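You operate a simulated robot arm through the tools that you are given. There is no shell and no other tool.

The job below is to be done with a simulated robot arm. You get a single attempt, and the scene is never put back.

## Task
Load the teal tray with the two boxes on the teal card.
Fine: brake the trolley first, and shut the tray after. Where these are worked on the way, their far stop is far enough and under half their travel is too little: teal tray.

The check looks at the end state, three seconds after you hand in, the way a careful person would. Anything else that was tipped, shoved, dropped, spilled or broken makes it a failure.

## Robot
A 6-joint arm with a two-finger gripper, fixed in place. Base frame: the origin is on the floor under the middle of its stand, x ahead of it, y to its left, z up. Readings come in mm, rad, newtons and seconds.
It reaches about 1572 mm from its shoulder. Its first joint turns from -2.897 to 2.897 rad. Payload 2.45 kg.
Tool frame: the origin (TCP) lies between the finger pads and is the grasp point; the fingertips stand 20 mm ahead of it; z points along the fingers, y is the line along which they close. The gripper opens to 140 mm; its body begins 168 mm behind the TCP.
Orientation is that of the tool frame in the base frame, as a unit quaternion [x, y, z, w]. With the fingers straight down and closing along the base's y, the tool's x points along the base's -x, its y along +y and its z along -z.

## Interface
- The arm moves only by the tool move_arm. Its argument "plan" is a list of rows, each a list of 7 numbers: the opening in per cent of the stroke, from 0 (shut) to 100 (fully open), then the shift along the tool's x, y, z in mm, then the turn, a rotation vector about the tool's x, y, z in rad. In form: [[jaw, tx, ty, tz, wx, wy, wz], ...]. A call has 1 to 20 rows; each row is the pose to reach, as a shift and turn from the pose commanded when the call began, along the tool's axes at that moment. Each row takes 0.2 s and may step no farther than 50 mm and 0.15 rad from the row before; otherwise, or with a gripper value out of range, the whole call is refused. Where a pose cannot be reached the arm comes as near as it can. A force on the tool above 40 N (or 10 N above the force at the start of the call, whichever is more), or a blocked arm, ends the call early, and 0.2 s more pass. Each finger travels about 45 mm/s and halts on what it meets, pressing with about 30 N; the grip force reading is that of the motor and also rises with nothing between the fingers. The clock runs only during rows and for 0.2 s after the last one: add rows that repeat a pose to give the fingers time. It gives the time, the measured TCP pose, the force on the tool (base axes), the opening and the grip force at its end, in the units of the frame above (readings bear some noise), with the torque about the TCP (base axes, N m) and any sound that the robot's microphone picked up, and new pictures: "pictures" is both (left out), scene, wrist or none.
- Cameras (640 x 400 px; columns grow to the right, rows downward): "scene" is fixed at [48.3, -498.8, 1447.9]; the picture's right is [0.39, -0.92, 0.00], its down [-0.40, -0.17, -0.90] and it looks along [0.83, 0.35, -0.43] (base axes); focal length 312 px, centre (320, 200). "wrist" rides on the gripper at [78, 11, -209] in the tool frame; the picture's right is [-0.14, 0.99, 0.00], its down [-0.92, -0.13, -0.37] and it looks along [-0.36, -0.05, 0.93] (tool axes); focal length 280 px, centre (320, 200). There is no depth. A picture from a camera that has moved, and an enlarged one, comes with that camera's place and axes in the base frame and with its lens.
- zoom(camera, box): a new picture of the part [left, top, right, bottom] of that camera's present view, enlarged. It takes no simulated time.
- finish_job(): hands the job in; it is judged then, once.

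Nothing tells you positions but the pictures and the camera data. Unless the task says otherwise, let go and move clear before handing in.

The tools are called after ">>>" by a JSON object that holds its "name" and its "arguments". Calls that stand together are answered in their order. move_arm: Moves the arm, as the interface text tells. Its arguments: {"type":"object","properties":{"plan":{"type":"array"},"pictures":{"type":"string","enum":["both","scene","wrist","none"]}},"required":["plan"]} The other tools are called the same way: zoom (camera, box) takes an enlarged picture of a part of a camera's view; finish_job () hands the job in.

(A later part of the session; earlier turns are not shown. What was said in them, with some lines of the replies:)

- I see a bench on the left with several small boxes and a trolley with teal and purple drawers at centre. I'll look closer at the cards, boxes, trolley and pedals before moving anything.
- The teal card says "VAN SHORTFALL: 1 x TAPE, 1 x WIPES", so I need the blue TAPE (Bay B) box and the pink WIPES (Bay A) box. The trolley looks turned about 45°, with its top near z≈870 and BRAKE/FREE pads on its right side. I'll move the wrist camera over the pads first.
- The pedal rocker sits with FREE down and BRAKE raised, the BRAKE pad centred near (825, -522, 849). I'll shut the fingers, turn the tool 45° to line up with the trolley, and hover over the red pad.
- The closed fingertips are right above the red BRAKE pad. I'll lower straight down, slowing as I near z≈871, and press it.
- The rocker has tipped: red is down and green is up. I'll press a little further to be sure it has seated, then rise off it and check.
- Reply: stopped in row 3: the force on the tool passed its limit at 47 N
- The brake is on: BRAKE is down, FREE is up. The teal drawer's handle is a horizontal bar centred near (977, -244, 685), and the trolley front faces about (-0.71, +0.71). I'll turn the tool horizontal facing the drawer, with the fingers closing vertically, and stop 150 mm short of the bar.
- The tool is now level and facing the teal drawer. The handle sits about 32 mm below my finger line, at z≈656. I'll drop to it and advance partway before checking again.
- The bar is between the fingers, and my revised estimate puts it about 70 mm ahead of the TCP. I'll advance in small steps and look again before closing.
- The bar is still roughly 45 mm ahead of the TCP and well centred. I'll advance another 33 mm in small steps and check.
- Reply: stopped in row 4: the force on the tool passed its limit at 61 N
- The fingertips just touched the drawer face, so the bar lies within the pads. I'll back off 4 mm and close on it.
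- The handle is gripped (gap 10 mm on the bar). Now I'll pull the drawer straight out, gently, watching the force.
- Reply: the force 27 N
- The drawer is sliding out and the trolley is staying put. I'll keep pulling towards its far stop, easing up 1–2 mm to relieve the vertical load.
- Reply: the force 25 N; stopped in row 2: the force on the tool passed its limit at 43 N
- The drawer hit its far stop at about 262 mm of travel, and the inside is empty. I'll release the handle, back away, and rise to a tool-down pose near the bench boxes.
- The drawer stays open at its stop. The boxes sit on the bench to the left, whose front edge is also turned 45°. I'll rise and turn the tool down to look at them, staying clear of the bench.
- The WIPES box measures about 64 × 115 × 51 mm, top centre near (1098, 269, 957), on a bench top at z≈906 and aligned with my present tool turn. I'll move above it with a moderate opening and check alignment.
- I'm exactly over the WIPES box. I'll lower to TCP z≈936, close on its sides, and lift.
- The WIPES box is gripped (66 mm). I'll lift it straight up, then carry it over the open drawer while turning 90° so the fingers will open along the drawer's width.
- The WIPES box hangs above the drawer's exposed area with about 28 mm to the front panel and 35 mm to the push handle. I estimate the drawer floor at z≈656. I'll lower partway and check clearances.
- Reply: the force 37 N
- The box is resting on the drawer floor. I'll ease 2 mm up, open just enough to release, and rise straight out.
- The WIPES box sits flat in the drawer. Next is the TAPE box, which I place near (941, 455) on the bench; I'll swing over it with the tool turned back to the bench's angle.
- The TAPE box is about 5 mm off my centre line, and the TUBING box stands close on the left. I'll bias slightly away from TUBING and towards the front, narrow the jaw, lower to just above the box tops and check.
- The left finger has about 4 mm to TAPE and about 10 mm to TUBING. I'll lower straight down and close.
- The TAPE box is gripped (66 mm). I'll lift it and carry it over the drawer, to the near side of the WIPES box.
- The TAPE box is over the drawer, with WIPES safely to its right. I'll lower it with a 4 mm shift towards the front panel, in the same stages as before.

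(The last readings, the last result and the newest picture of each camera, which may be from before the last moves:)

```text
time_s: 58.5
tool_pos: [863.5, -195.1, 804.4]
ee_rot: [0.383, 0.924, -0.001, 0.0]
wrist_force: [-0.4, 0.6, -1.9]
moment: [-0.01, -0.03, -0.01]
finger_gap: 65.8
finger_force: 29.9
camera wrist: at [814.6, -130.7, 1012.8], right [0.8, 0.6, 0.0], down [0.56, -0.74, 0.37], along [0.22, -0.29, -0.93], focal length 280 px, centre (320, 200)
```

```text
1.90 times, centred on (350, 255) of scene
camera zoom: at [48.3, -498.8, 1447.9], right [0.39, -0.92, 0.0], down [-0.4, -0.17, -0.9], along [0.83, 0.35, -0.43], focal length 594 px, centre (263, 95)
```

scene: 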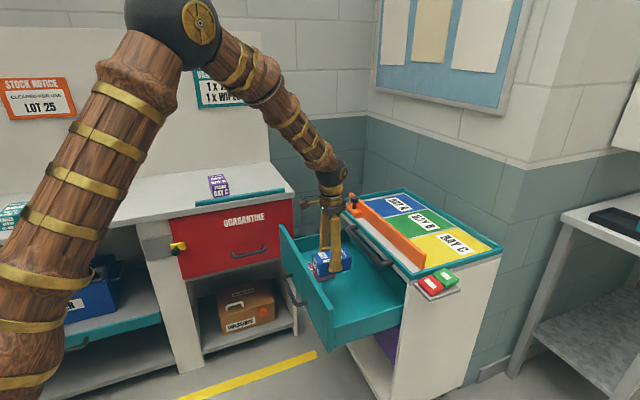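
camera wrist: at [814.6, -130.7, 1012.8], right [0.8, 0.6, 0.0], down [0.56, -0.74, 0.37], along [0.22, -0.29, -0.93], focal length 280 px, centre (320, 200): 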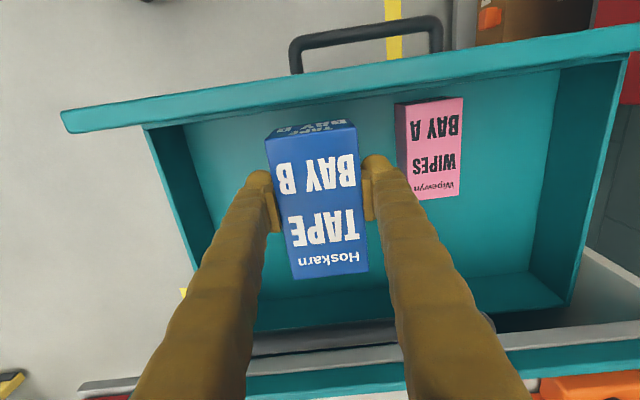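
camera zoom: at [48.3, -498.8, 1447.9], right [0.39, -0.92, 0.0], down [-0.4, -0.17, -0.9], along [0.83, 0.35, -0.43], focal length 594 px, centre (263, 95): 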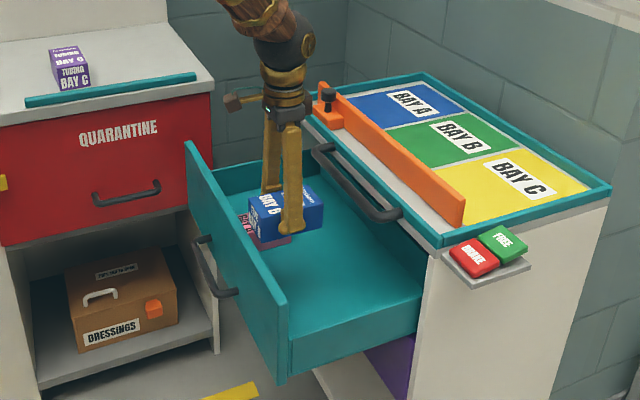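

>>> {"name": "move_arm", "arguments": {"plan": [[30, 0, 0, 25, 0, 0, 0], [30, 0, 0, 50, 0, 0, 0], [30, 0, 0, 75, 0, 0, 0], [30, 0, 0, 97, 0, 0, 0], [30, 0, 0, 112, 0, 0, 0], [30, 0, 0, 122, 0, 0, 0], [30, 0, 0, 128, 0, 0, 0]]}}

>>> {"name": "zoom", "arguments": {"camera": "scene", "box": [290, 210, 400, 310]}}

```text
time_s: 60.1
tool_pos: [863.5, -194.8, 672.8]
ee_rot: [0.383, 0.924, 0.0, -0.001]
wrist_force: [0.4, 0.4, -1.6]
moment: [0.01, 0.0, 0.01]
finger_gap: 65.5
finger_force: 29.6
camera wrist: at [815.2, -130.8, 882.5], right [0.8, 0.6, 0.0], down [0.56, -0.74, 0.37], along [0.22, -0.29, -0.93], focal length 280 px, centre (320, 200)
```

scene: 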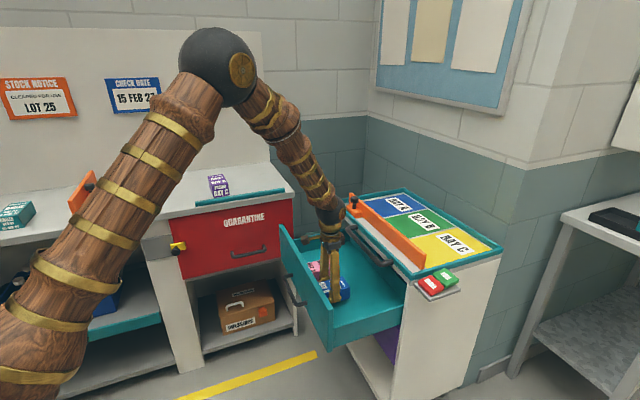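
wrist: 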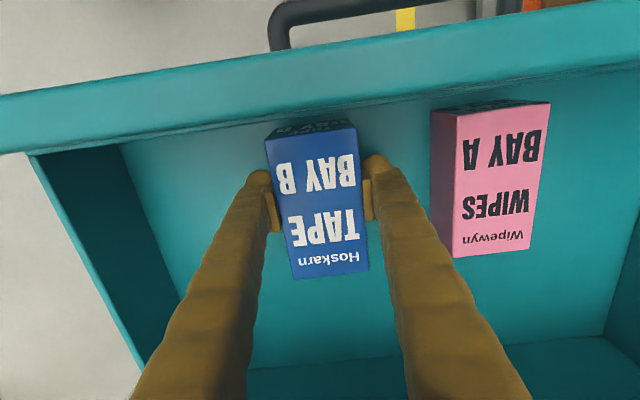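

```text
4.00 times, centred on (345, 260) of scene
camera zoom: at [48.3, -498.8, 1447.9], right [0.39, -0.92, 0.0], down [-0.4, -0.17, -0.9], along [0.83, 0.35, -0.43], focal length 1248 px, centre (220, -40)
```

zoom: 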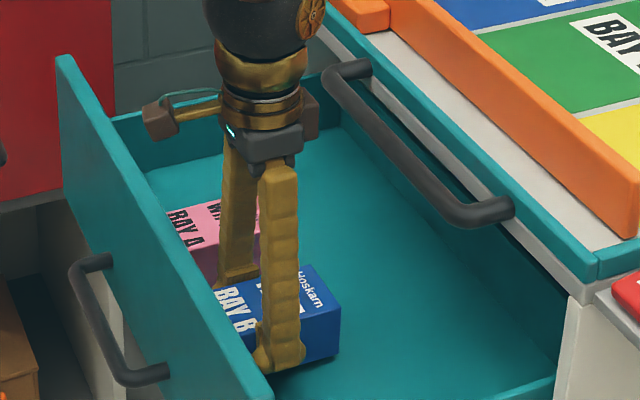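

>>> {"name": "move_arm", "arguments": {"plan": [[30, 0, 0, 1.5, 0, 0, 0], [30, 0, 0, 3, 0, 0, 0], [30, 0, 0, 4.5, 0, 0, 0], [30, 0, 0, 6, 0, 0, 0], [30, 0, 0, 7, 0, 0, 0]], "pictures": "none"}}

```text
time_s: 61.3
tool_pos: [863.5, -194.2, 666.8]
ee_rot: [0.383, 0.924, -0.001, -0.001]
wrist_force: [0.4, -0.5, -1.7]
moment: [0.01, -0.01, 0.0]
finger_gap: 65.9
finger_force: 29.5
```

>>> {"name": "move_arm", "arguments": {"plan": [[30, 0, 0, 1, 0, 0, 0], [30, 0, 0, 2, 0, 0, 0], [30, 0, 0, 3, 0, 0, 0]], "pictures": "none"}}

>>> {"name": "zoom", "arguments": {"camera": "scene", "box": [300, 240, 380, 310]}}

```text
time_s: 62.1
tool_pos: [864.4, -193.7, 665.9]
ee_rot: [0.383, 0.924, -0.001, 0.0]
wrist_force: [0.5, 0.1, -2.2]
moment: [-0.01, -0.04, -0.01]
finger_gap: 65.6
finger_force: 30.5
```

```text
5.71 times, centred on (340, 275) of scene
camera zoom: at [48.3, -498.8, 1447.9], right [0.39, -0.92, 0.0], down [-0.4, -0.17, -0.9], along [0.83, 0.35, -0.43], focal length 1784 px, centre (206, -229)
```

zoom: 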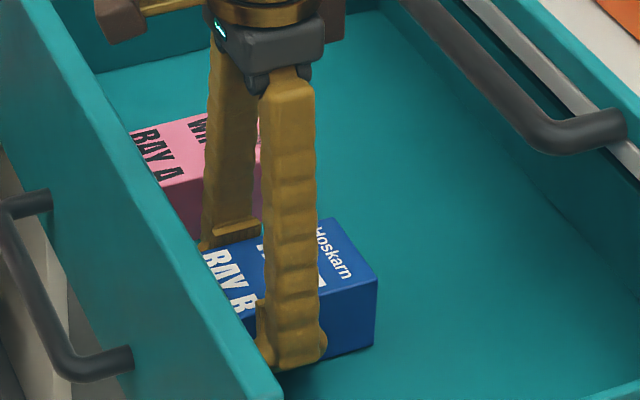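

>>> {"name": "move_arm", "arguments": {"plan": [[30, 0, 0, 1, 0, 0, 0], [30, 0, 0, 2, 0, 0, 0], [30, 0, 0, 3, 0, 0, 0]], "pictures": "none"}}

```text
time_s: 62.9
tool_pos: [865.3, -193.5, 662.0]
ee_rot: [0.382, 0.924, 0.0, 0.0]
wrist_force: [2.0, 2.1, 17.6]
moment: [0.06, 0.15, -0.03]
finger_gap: 65.9
finger_force: 29.4
```

The TAPE box is down on the drawer floor. I'll release it and rise clear.

>>> {"name": "move_arm", "arguments": {"plan": [[30, 0, 0, -1, 0, 0, 0], [45, 0, 0, -1, 0, 0, 0], [58, 0, 0, -1, 0, 0, 0], [58, 0, 0, -1, 0, 0, 0], [58, 0, 0, -11, 0, 0, 0], [58, 0, 0, -40, 0, 0, 0], [58, 0, 0, -80, 0, 0, 0], [58, 0, 0, -125, 0, 0, 0], [58, 0, 0, -170, 0, 0, 0], [58, 0, 0, -215, 0, 0, 0], [58, 0, 0, -260, 0, 0, 0], [58, 0, 0, -305, 0, 0, 0], [58, 0, 0, -340, 0, 0, 0]]}}

>>> {"name": "zoom", "arguments": {"camera": "scene", "box": [270, 190, 440, 350]}}

>>> {"name": "zoom", "arguments": {"camera": "wrist", "box": [180, 30, 540, 250]}}

```text
time_s: 65.7
tool_pos: [862.8, -193.2, 998.5]
ee_rot: [0.383, 0.924, 0.0, -0.001]
wrist_force: [-0.7, 0.0, -1.0]
moment: [0.04, 0.01, -0.01]
finger_gap: 81.1
finger_force: 0.0
camera wrist: at [814.1, -129.5, 1208.2], right [0.8, 0.6, 0.0], down [0.56, -0.74, 0.37], along [0.22, -0.29, -0.93], focal length 280 px, centre (320, 200)
```

scene: 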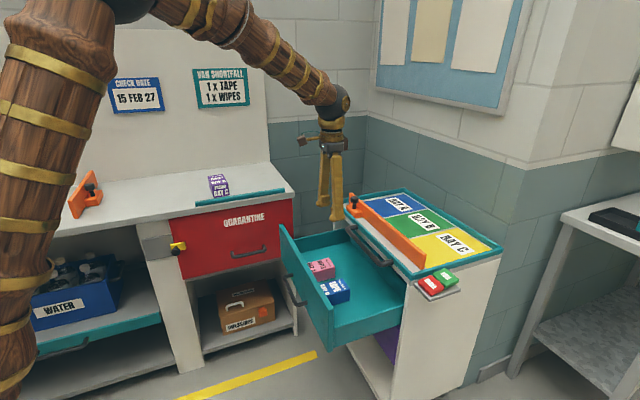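
wrist: 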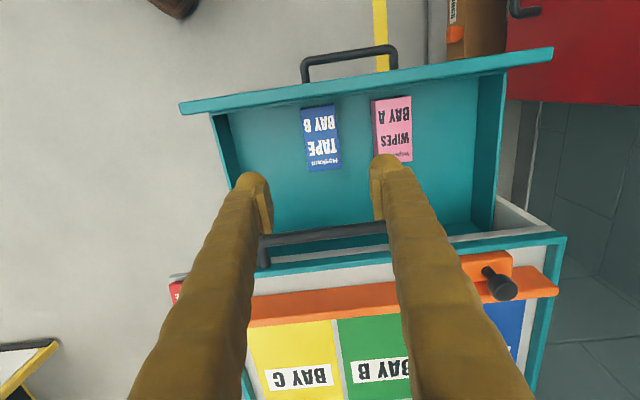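

```text
2.50 times, centred on (355, 270) of scene
camera zoom: at [48.3, -498.8, 1447.9], right [0.39, -0.92, 0.0], down [-0.4, -0.17, -0.9], along [0.83, 0.35, -0.43], focal length 780 px, centre (232, 25)
```

zoom: 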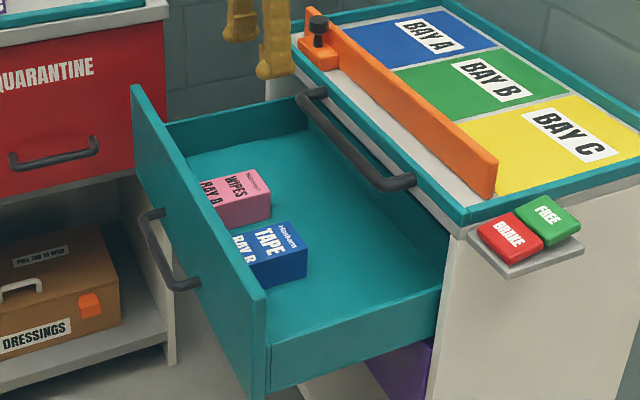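

```text
1.78 times, centred on (360, 140) of wrist
camera zoom: at [814.1, -129.5, 1208.2], right [0.8, 0.6, 0.0], down [0.56, -0.74, 0.37], along [0.22, -0.29, -0.93], focal length 498 px, centre (249, 307)
```

zoom: 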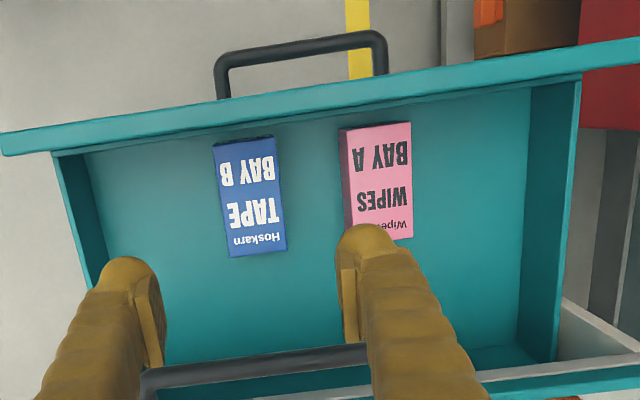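

Both boxes lie flat inside the open drawer. Next I'll close the fingers, swing out in front of the drawer, and level the tool to push the front panel shut above its handle.

>>> {"name": "move_arm", "arguments": {"plan": [[30, 42, 5, 0, 0, 0, 0], [0, 84, 10, 0, 0, 0, 0], [0, 126, 15, 0, 0, 0, 0], [0, 168, 20, 0, 0, 0, 0], [0, 208, 25, 0, 0, 0, 0], [0, 209, 27, 19, 0.086, -0.086, -0.086], [0, 209, 29, 38, 0.173, -0.173, -0.173], [0, 209, 31, 57, 0.259, -0.259, -0.259], [0, 209, 33, 76, 0.345, -0.345, -0.345], [0, 209, 35, 95, 0.432, -0.432, -0.432], [0, 209, 37, 114, 0.518, -0.518, -0.518], [0, 209, 39, 133, 0.604, -0.604, -0.604], [0, 209, 41, 152, 0.691, -0.691, -0.691], [0, 209, 43, 171, 0.777, -0.777, -0.777], [0, 209, 45, 190, 0.864, -0.864, -0.864], [0, 209, 47, 209, 0.95, -0.95, -0.95], [0, 209, 49, 228, 1.036, -1.036, -1.036], [0, 209, 51, 247, 1.123, -1.123, -1.123], [0, 209, 53, 263, 1.209, -1.209, -1.209], [0, 209, 53, 263, 1.209, -1.209, -1.209]]}}

>>> {"name": "zoom", "arguments": {"camera": "scene", "box": [180, 180, 440, 360]}}

```text
time_s: 69.9
tool_pos: [753.4, -10.0, 739.6]
ee_rot: [0.271, -0.653, 0.654, -0.27]
wrist_force: [0.1, -0.3, -0.6]
moment: [0.0, 0.03, 0.03]
finger_gap: 0.3
finger_force: 29.8
camera wrist: at [548.8, 84.0, 729.8], right [0.1, 0.1, -0.99], down [0.39, 0.91, 0.13], along [0.92, -0.4, 0.05], focal length 280 px, centre (320, 200)
```

scene: 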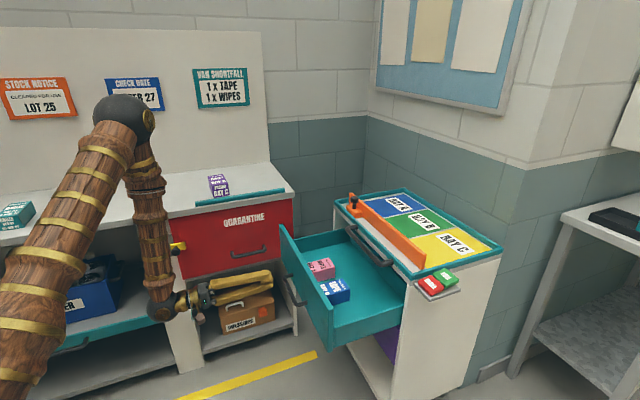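
wrist: 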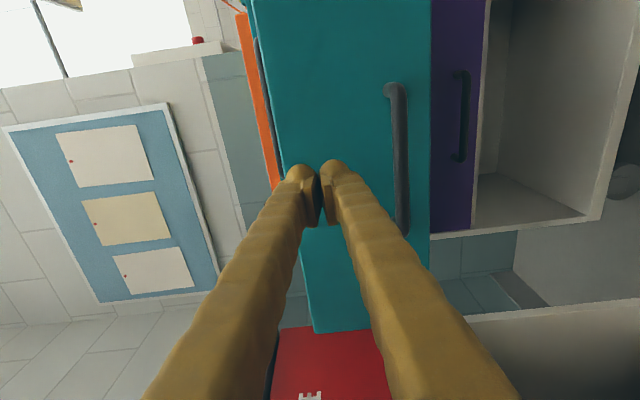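

```text
2.22 times, centred on (310, 270) of scene
camera zoom: at [48.3, -498.8, 1447.9], right [0.39, -0.92, 0.0], down [-0.4, -0.17, -0.9], along [0.83, 0.35, -0.43], focal length 694 px, centre (342, 44)
```

zoom: 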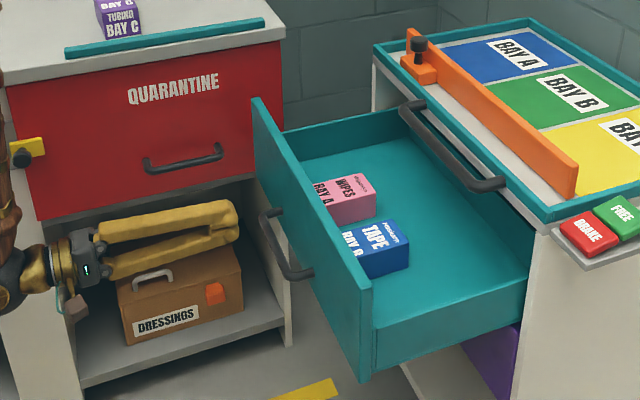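

The closed fingers are level with the panel, well above its handle and below the push handle. I'll approach and push the drawer in slowly.

>>> {"name": "move_arm", "arguments": {"plan": [[0, 0, 0, 30, 0, 0, 0], [0, 0, 0, 60, 0, 0, 0], [0, 0, 0, 84, 0, 0, 0], [0, 0, 0, 91, 0, 0, 0], [0, 0, 0, 96, 0, 0, 0], [0, 0, 0, 101, 0, 0, 0], [0, 0, 0, 107, 0, 0, 0], [0, 0, 0, 114, 0, 0, 0], [0, 0, 0, 122, 0, 0, 0], [0, 0, 0, 131, 0, 0, 0], [0, 0, 0, 140, 0, 0, 0], [0, 0, 0, 149, 0, 0, 0], [0, 0, 0, 158, 0, 0, 0], [0, 0, 0, 167, 0, 0, 0], [0, 0, 0, 176, 0, 0, 0], [0, 0, 0, 185, 0, 0, 0]]}}

>>> {"name": "zoom", "arguments": {"camera": "scene", "box": [220, 180, 440, 360]}}

```text
time_s: 73.3
tool_pos: [884.0, -140.1, 738.8]
ee_rot: [-0.271, 0.653, -0.653, 0.27]
wrist_force: [-1.1, 1.2, 0.8]
moment: [0.0, -0.05, -0.01]
finger_gap: 0.1
finger_force: 29.7
camera wrist: at [679.6, -47.0, 727.5], right [0.1, 0.1, -0.99], down [0.39, 0.91, 0.13], along [0.92, -0.4, 0.05], focal length 280 px, centre (320, 200)
```

scene: 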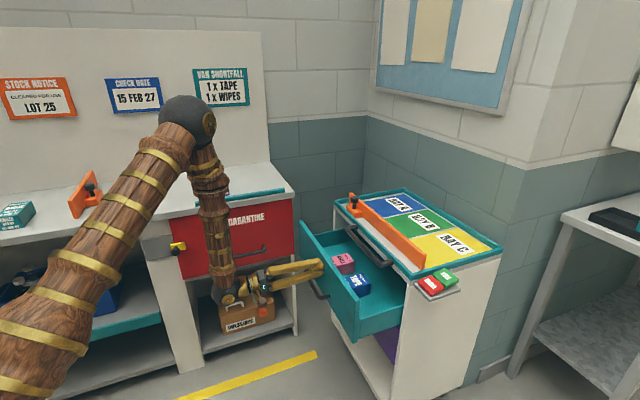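
wrist: 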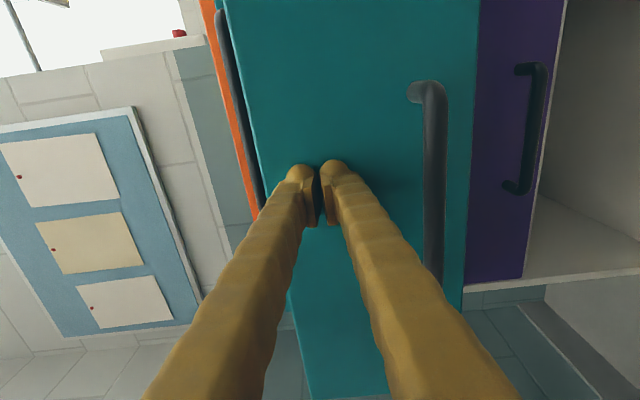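

```text
2.22 times, centred on (330, 270) of scene
camera zoom: at [48.3, -498.8, 1447.9], right [0.39, -0.92, 0.0], down [-0.4, -0.17, -0.9], along [0.83, 0.35, -0.43], focal length 694 px, centre (298, 44)
```

zoom: 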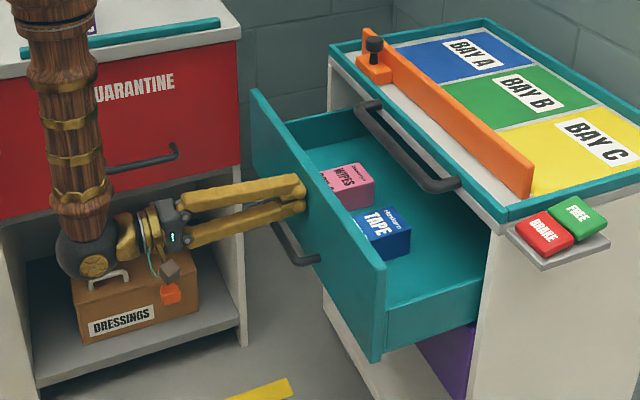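

>>> {"name": "move_arm", "arguments": {"plan": [[0, 0, 0, 6, 0, 0, 0], [0, 0, 0, 14, 0, 0, 0], [0, 0, 0, 23, 0, 0, 0], [0, 0, 0, 32, 0, 0, 0], [0, 0, 0, 41, 0, 0, 0], [0, 0, 0, 50, 0, 0, 0], [0, 0, 0, 59, 0, 0, 0], [0, 0, 0, 68, 0, 0, 0], [0, 0, 0, 77, 0, 0, 0], [0, 0, 0, 86, 0, 0, 0], [0, 0, 0, 95, 0, 0, 0], [0, 0, 0, 104, 0, 0, 0], [0, 0, 0, 113, 0, 0, 0], [0, 0, 0, 122, 0, 0, 0], [0, 0, 0, 131, 0, 0, 0], [0, 0, 0, 140, 0, 0, 0], [0, 0, 0, 147, 0, 0, 0], [0, 0, 0, 153, 0, 0, 0]]}}

>>> {"name": "zoom", "arguments": {"camera": "scene", "box": [240, 180, 440, 360]}}

```text
time_s: 77.1
tool_pos: [992.9, -247.4, 738.7]
ee_rot: [0.271, -0.653, 0.653, -0.27]
wrist_force: [-1.3, 0.4, 0.2]
moment: [-0.04, -0.03, 0.01]
finger_gap: 0.0
finger_force: 29.9
camera wrist: at [788.0, -154.0, 728.1], right [0.1, 0.1, -0.99], down [0.39, 0.91, 0.13], along [0.92, -0.4, 0.05], focal length 280 px, centre (320, 200)
```

scene: 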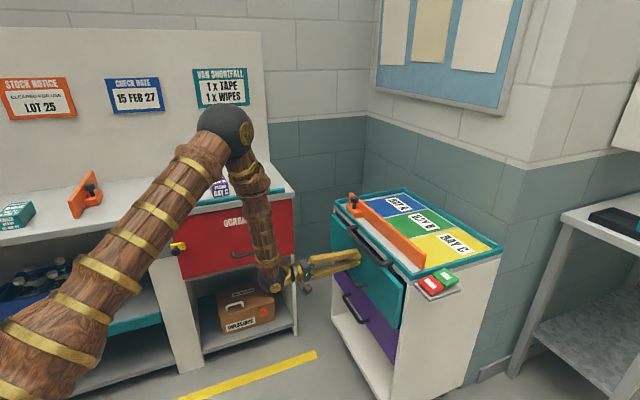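
wrist: 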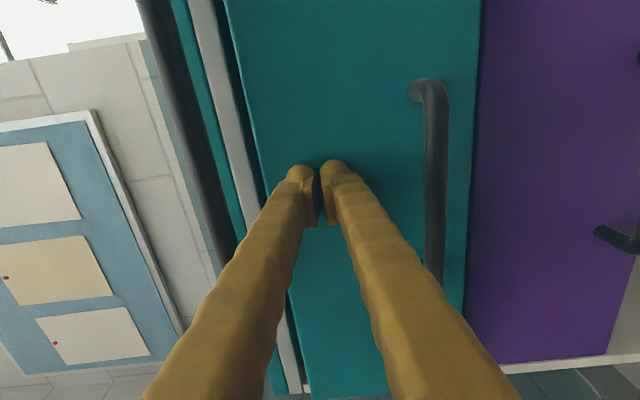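

```text
2.22 times, centred on (340, 270) of scene
camera zoom: at [48.3, -498.8, 1447.9], right [0.39, -0.92, 0.0], down [-0.4, -0.17, -0.9], along [0.83, 0.35, -0.43], focal length 694 px, centre (276, 44)
```

zoom: 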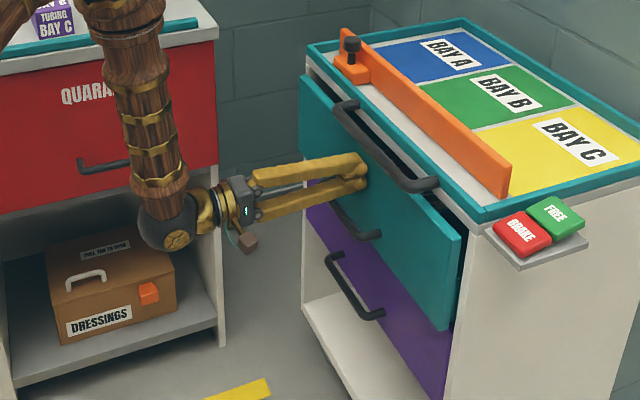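

About 22 mm remain before the drawer is flush. I'll push in 3 mm steps until it seats.

>>> {"name": "move_arm", "arguments": {"plan": [[0, 0, 0, 4, 0, 0, 0], [0, 0, 0, 8, 0, 0, 0], [0, 0, 0, 12, 0, 0, 0], [0, 0, 0, 15, 0, 0, 0], [0, 0, 0, 18, 0, 0, 0], [0, 0, 0, 20, 0, 0, 0], [0, 0, 0, 22, 0, 0, 0], [0, 0, 0, 24, 0, 0, 0], [0, 0, 0, 26, 0, 0, 0], [0, 0, 0, 28, 0, 0, 0], [0, 0, 0, 30, 0, 0, 0]]}}

>>> {"name": "zoom", "arguments": {"camera": "scene", "box": [300, 180, 440, 340]}}

```text
time_s: 79.0
tool_pos: [1008.7, -262.8, 737.8]
ee_rot: [-0.272, 0.654, -0.653, 0.27]
wrist_force: [-8.5, 6.5, 1.8]
moment: [0.04, -0.07, -0.03]
finger_gap: 6.0
finger_force: 29.7
stopped in row 9: the force on the tool passed its limit at 50 N (the readings are from after the stop); the commanded pose is now the measured one
camera wrist: at [804.1, -170.1, 727.7], right [0.09, 0.1, -0.99], down [0.39, 0.91, 0.13], along [0.92, -0.4, 0.05], focal length 280 px, centre (320, 200)
```

scene: 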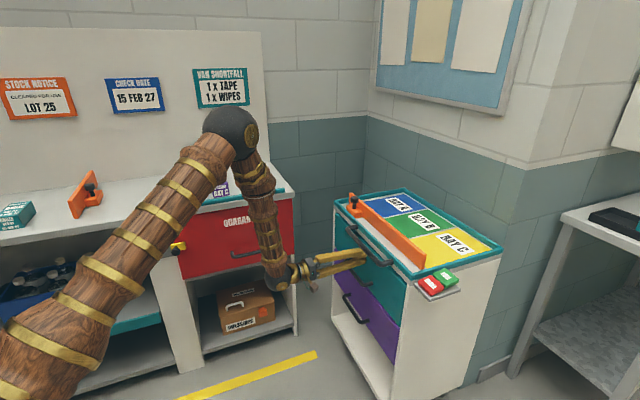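
wrist: 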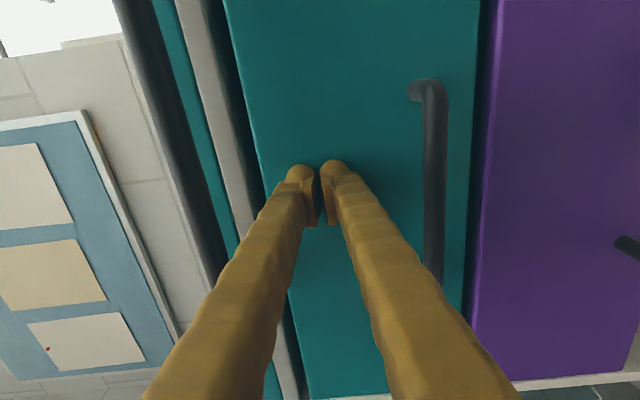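

```text
2.50 times, centred on (370, 260) of scene
camera zoom: at [48.3, -498.8, 1447.9], right [0.39, -0.92, 0.0], down [-0.4, -0.17, -0.9], along [0.83, 0.35, -0.43], focal length 780 px, centre (195, 50)
```

zoom: 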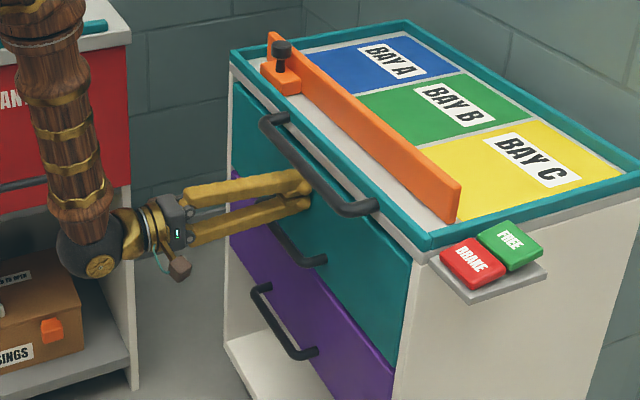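

The drawer has seated at its original closed depth, and the trolley hasn't moved. I'll back straight off and rise to a clear spot, then check everything.

>>> {"name": "move_arm", "arguments": {"plan": [[0, 0, 0, -10, 0, 0, 0], [0, 0, 0, -35, 0, 0, 0], [0, 0, 0, -70, 0, 0, 0], [0, 0, 0, -110, 0, 0, 0], [0, 0, 0, -150, 0, 0, 0], [0, 0, 0, -190, 0, 0, 0], [0, 0, -35, -220, 0, 0, 0], [0, 0, -80, -220, 0, 0, 0], [0, 0, -125, -220, 0, 0, 0], [0, 0, -170, -220, 0, 0, 0], [0, 0, -215, -220, 0, 0, 0], [0, 0, -260, -220, 0, 0, 0], [0, 0, -300, -220, 0, 0, 0], [0, 0, -300, -220, 0, 0, 0]]}}

>>> {"name": "zoom", "arguments": {"camera": "scene", "box": [310, 180, 500, 360]}}

>>> {"name": "zoom", "arguments": {"camera": "scene", "box": [320, 190, 430, 360]}}

>>> {"name": "zoom", "arguments": {"camera": "scene", "box": [0, 130, 300, 380]}}

```text
time_s: 82.0
tool_pos: [853.6, -107.3, 1036.3]
ee_rot: [-0.272, 0.654, -0.653, 0.27]
wrist_force: [0.0, 0.1, -0.6]
moment: [0.02, -0.02, 0.0]
finger_gap: 0.0
finger_force: 28.9
camera wrist: at [649.3, -14.5, 1025.4], right [0.09, 0.1, -0.99], down [0.39, 0.91, 0.13], along [0.92, -0.4, 0.05], focal length 280 px, centre (320, 200)
```

scene: 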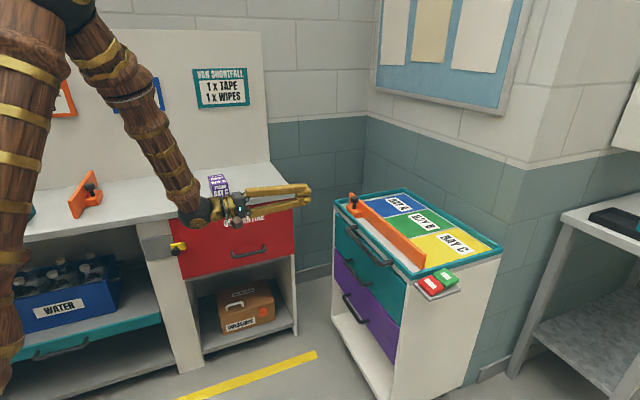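
wrist: 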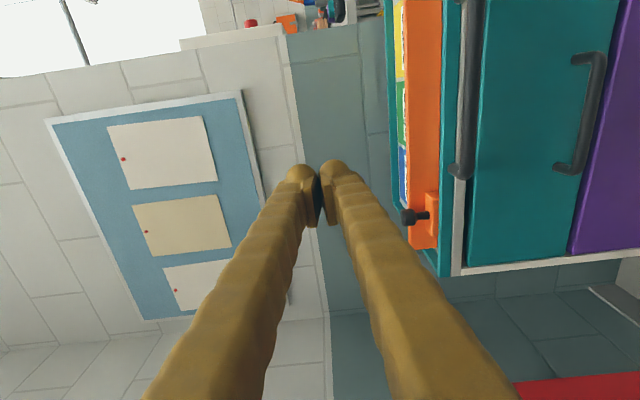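

```text
2.22 times, centred on (405, 270) of scene
camera zoom: at [48.3, -498.8, 1447.9], right [0.39, -0.92, 0.0], down [-0.4, -0.17, -0.9], along [0.83, 0.35, -0.43], focal length 694 px, centre (131, 44)
```

zoom: 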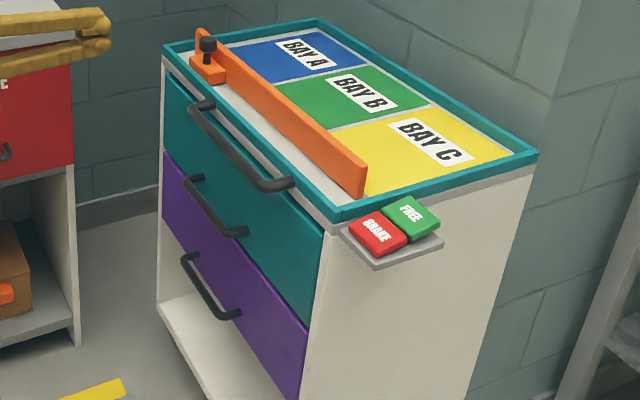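

```text
2.35 times, centred on (375, 275) of scene
camera zoom: at [48.3, -498.8, 1447.9], right [0.39, -0.92, 0.0], down [-0.4, -0.17, -0.9], along [0.83, 0.35, -0.43], focal length 734 px, centre (191, 24)
```

zoom: 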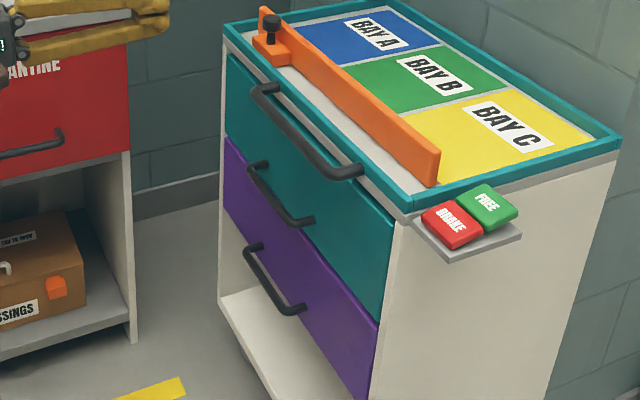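

```text
1.60 times, centred on (150, 255) of scene
camera zoom: at [48.3, -498.8, 1447.9], right [0.39, -0.92, 0.0], down [-0.4, -0.17, -0.9], along [0.83, 0.35, -0.43], focal length 499 px, centre (592, 112)
```

zoom: 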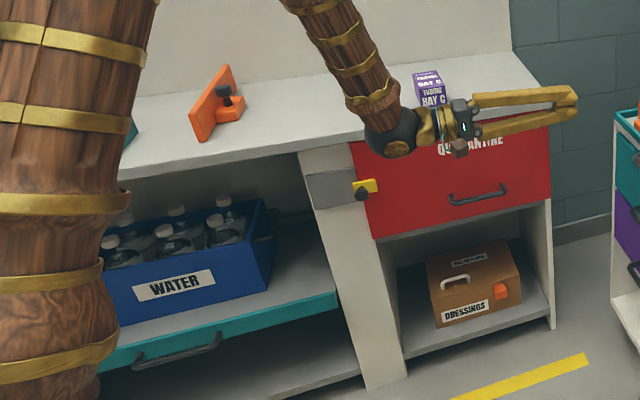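

Everything checks out: TAPE and WIPES are in the teal tray, the tray is shut at its original position, and BRAKE is down. The other items are where they were and the arm is clear, so I'm handing in.

>>> {"name": "finish_job", "arguments": {}}

```text
The job is handed in.
```

The teal tray, which I took to be the trolley's teal drawer, now holds the TAPE and WIPES boxes. I've handed the job in but haven't seen the verdict.

- **Brake:** I pressed the BRAKE pad before touching the drawer. It stayed down throughout, and the trolley didn't move.
- **Tray:** I pulled the drawer out about 262 mm, until it would go no further. After loading, I pushed it shut to the depth it started at.
- **Boxes:** TAPE and WIPES are the two on the teal "VAN SHORTFALL" card. Both lay flat in the drawer when I last saw them, just before the final push shut.
- **Everything else:** I didn't touch TUBING or the other items, and the last pictures show nothing out of place. The arm has let go and is clear.

The boxes are also marked Bay B and Bay A, which match coloured areas on top of the trolley. You asked for the tray, so I didn't use those areas.
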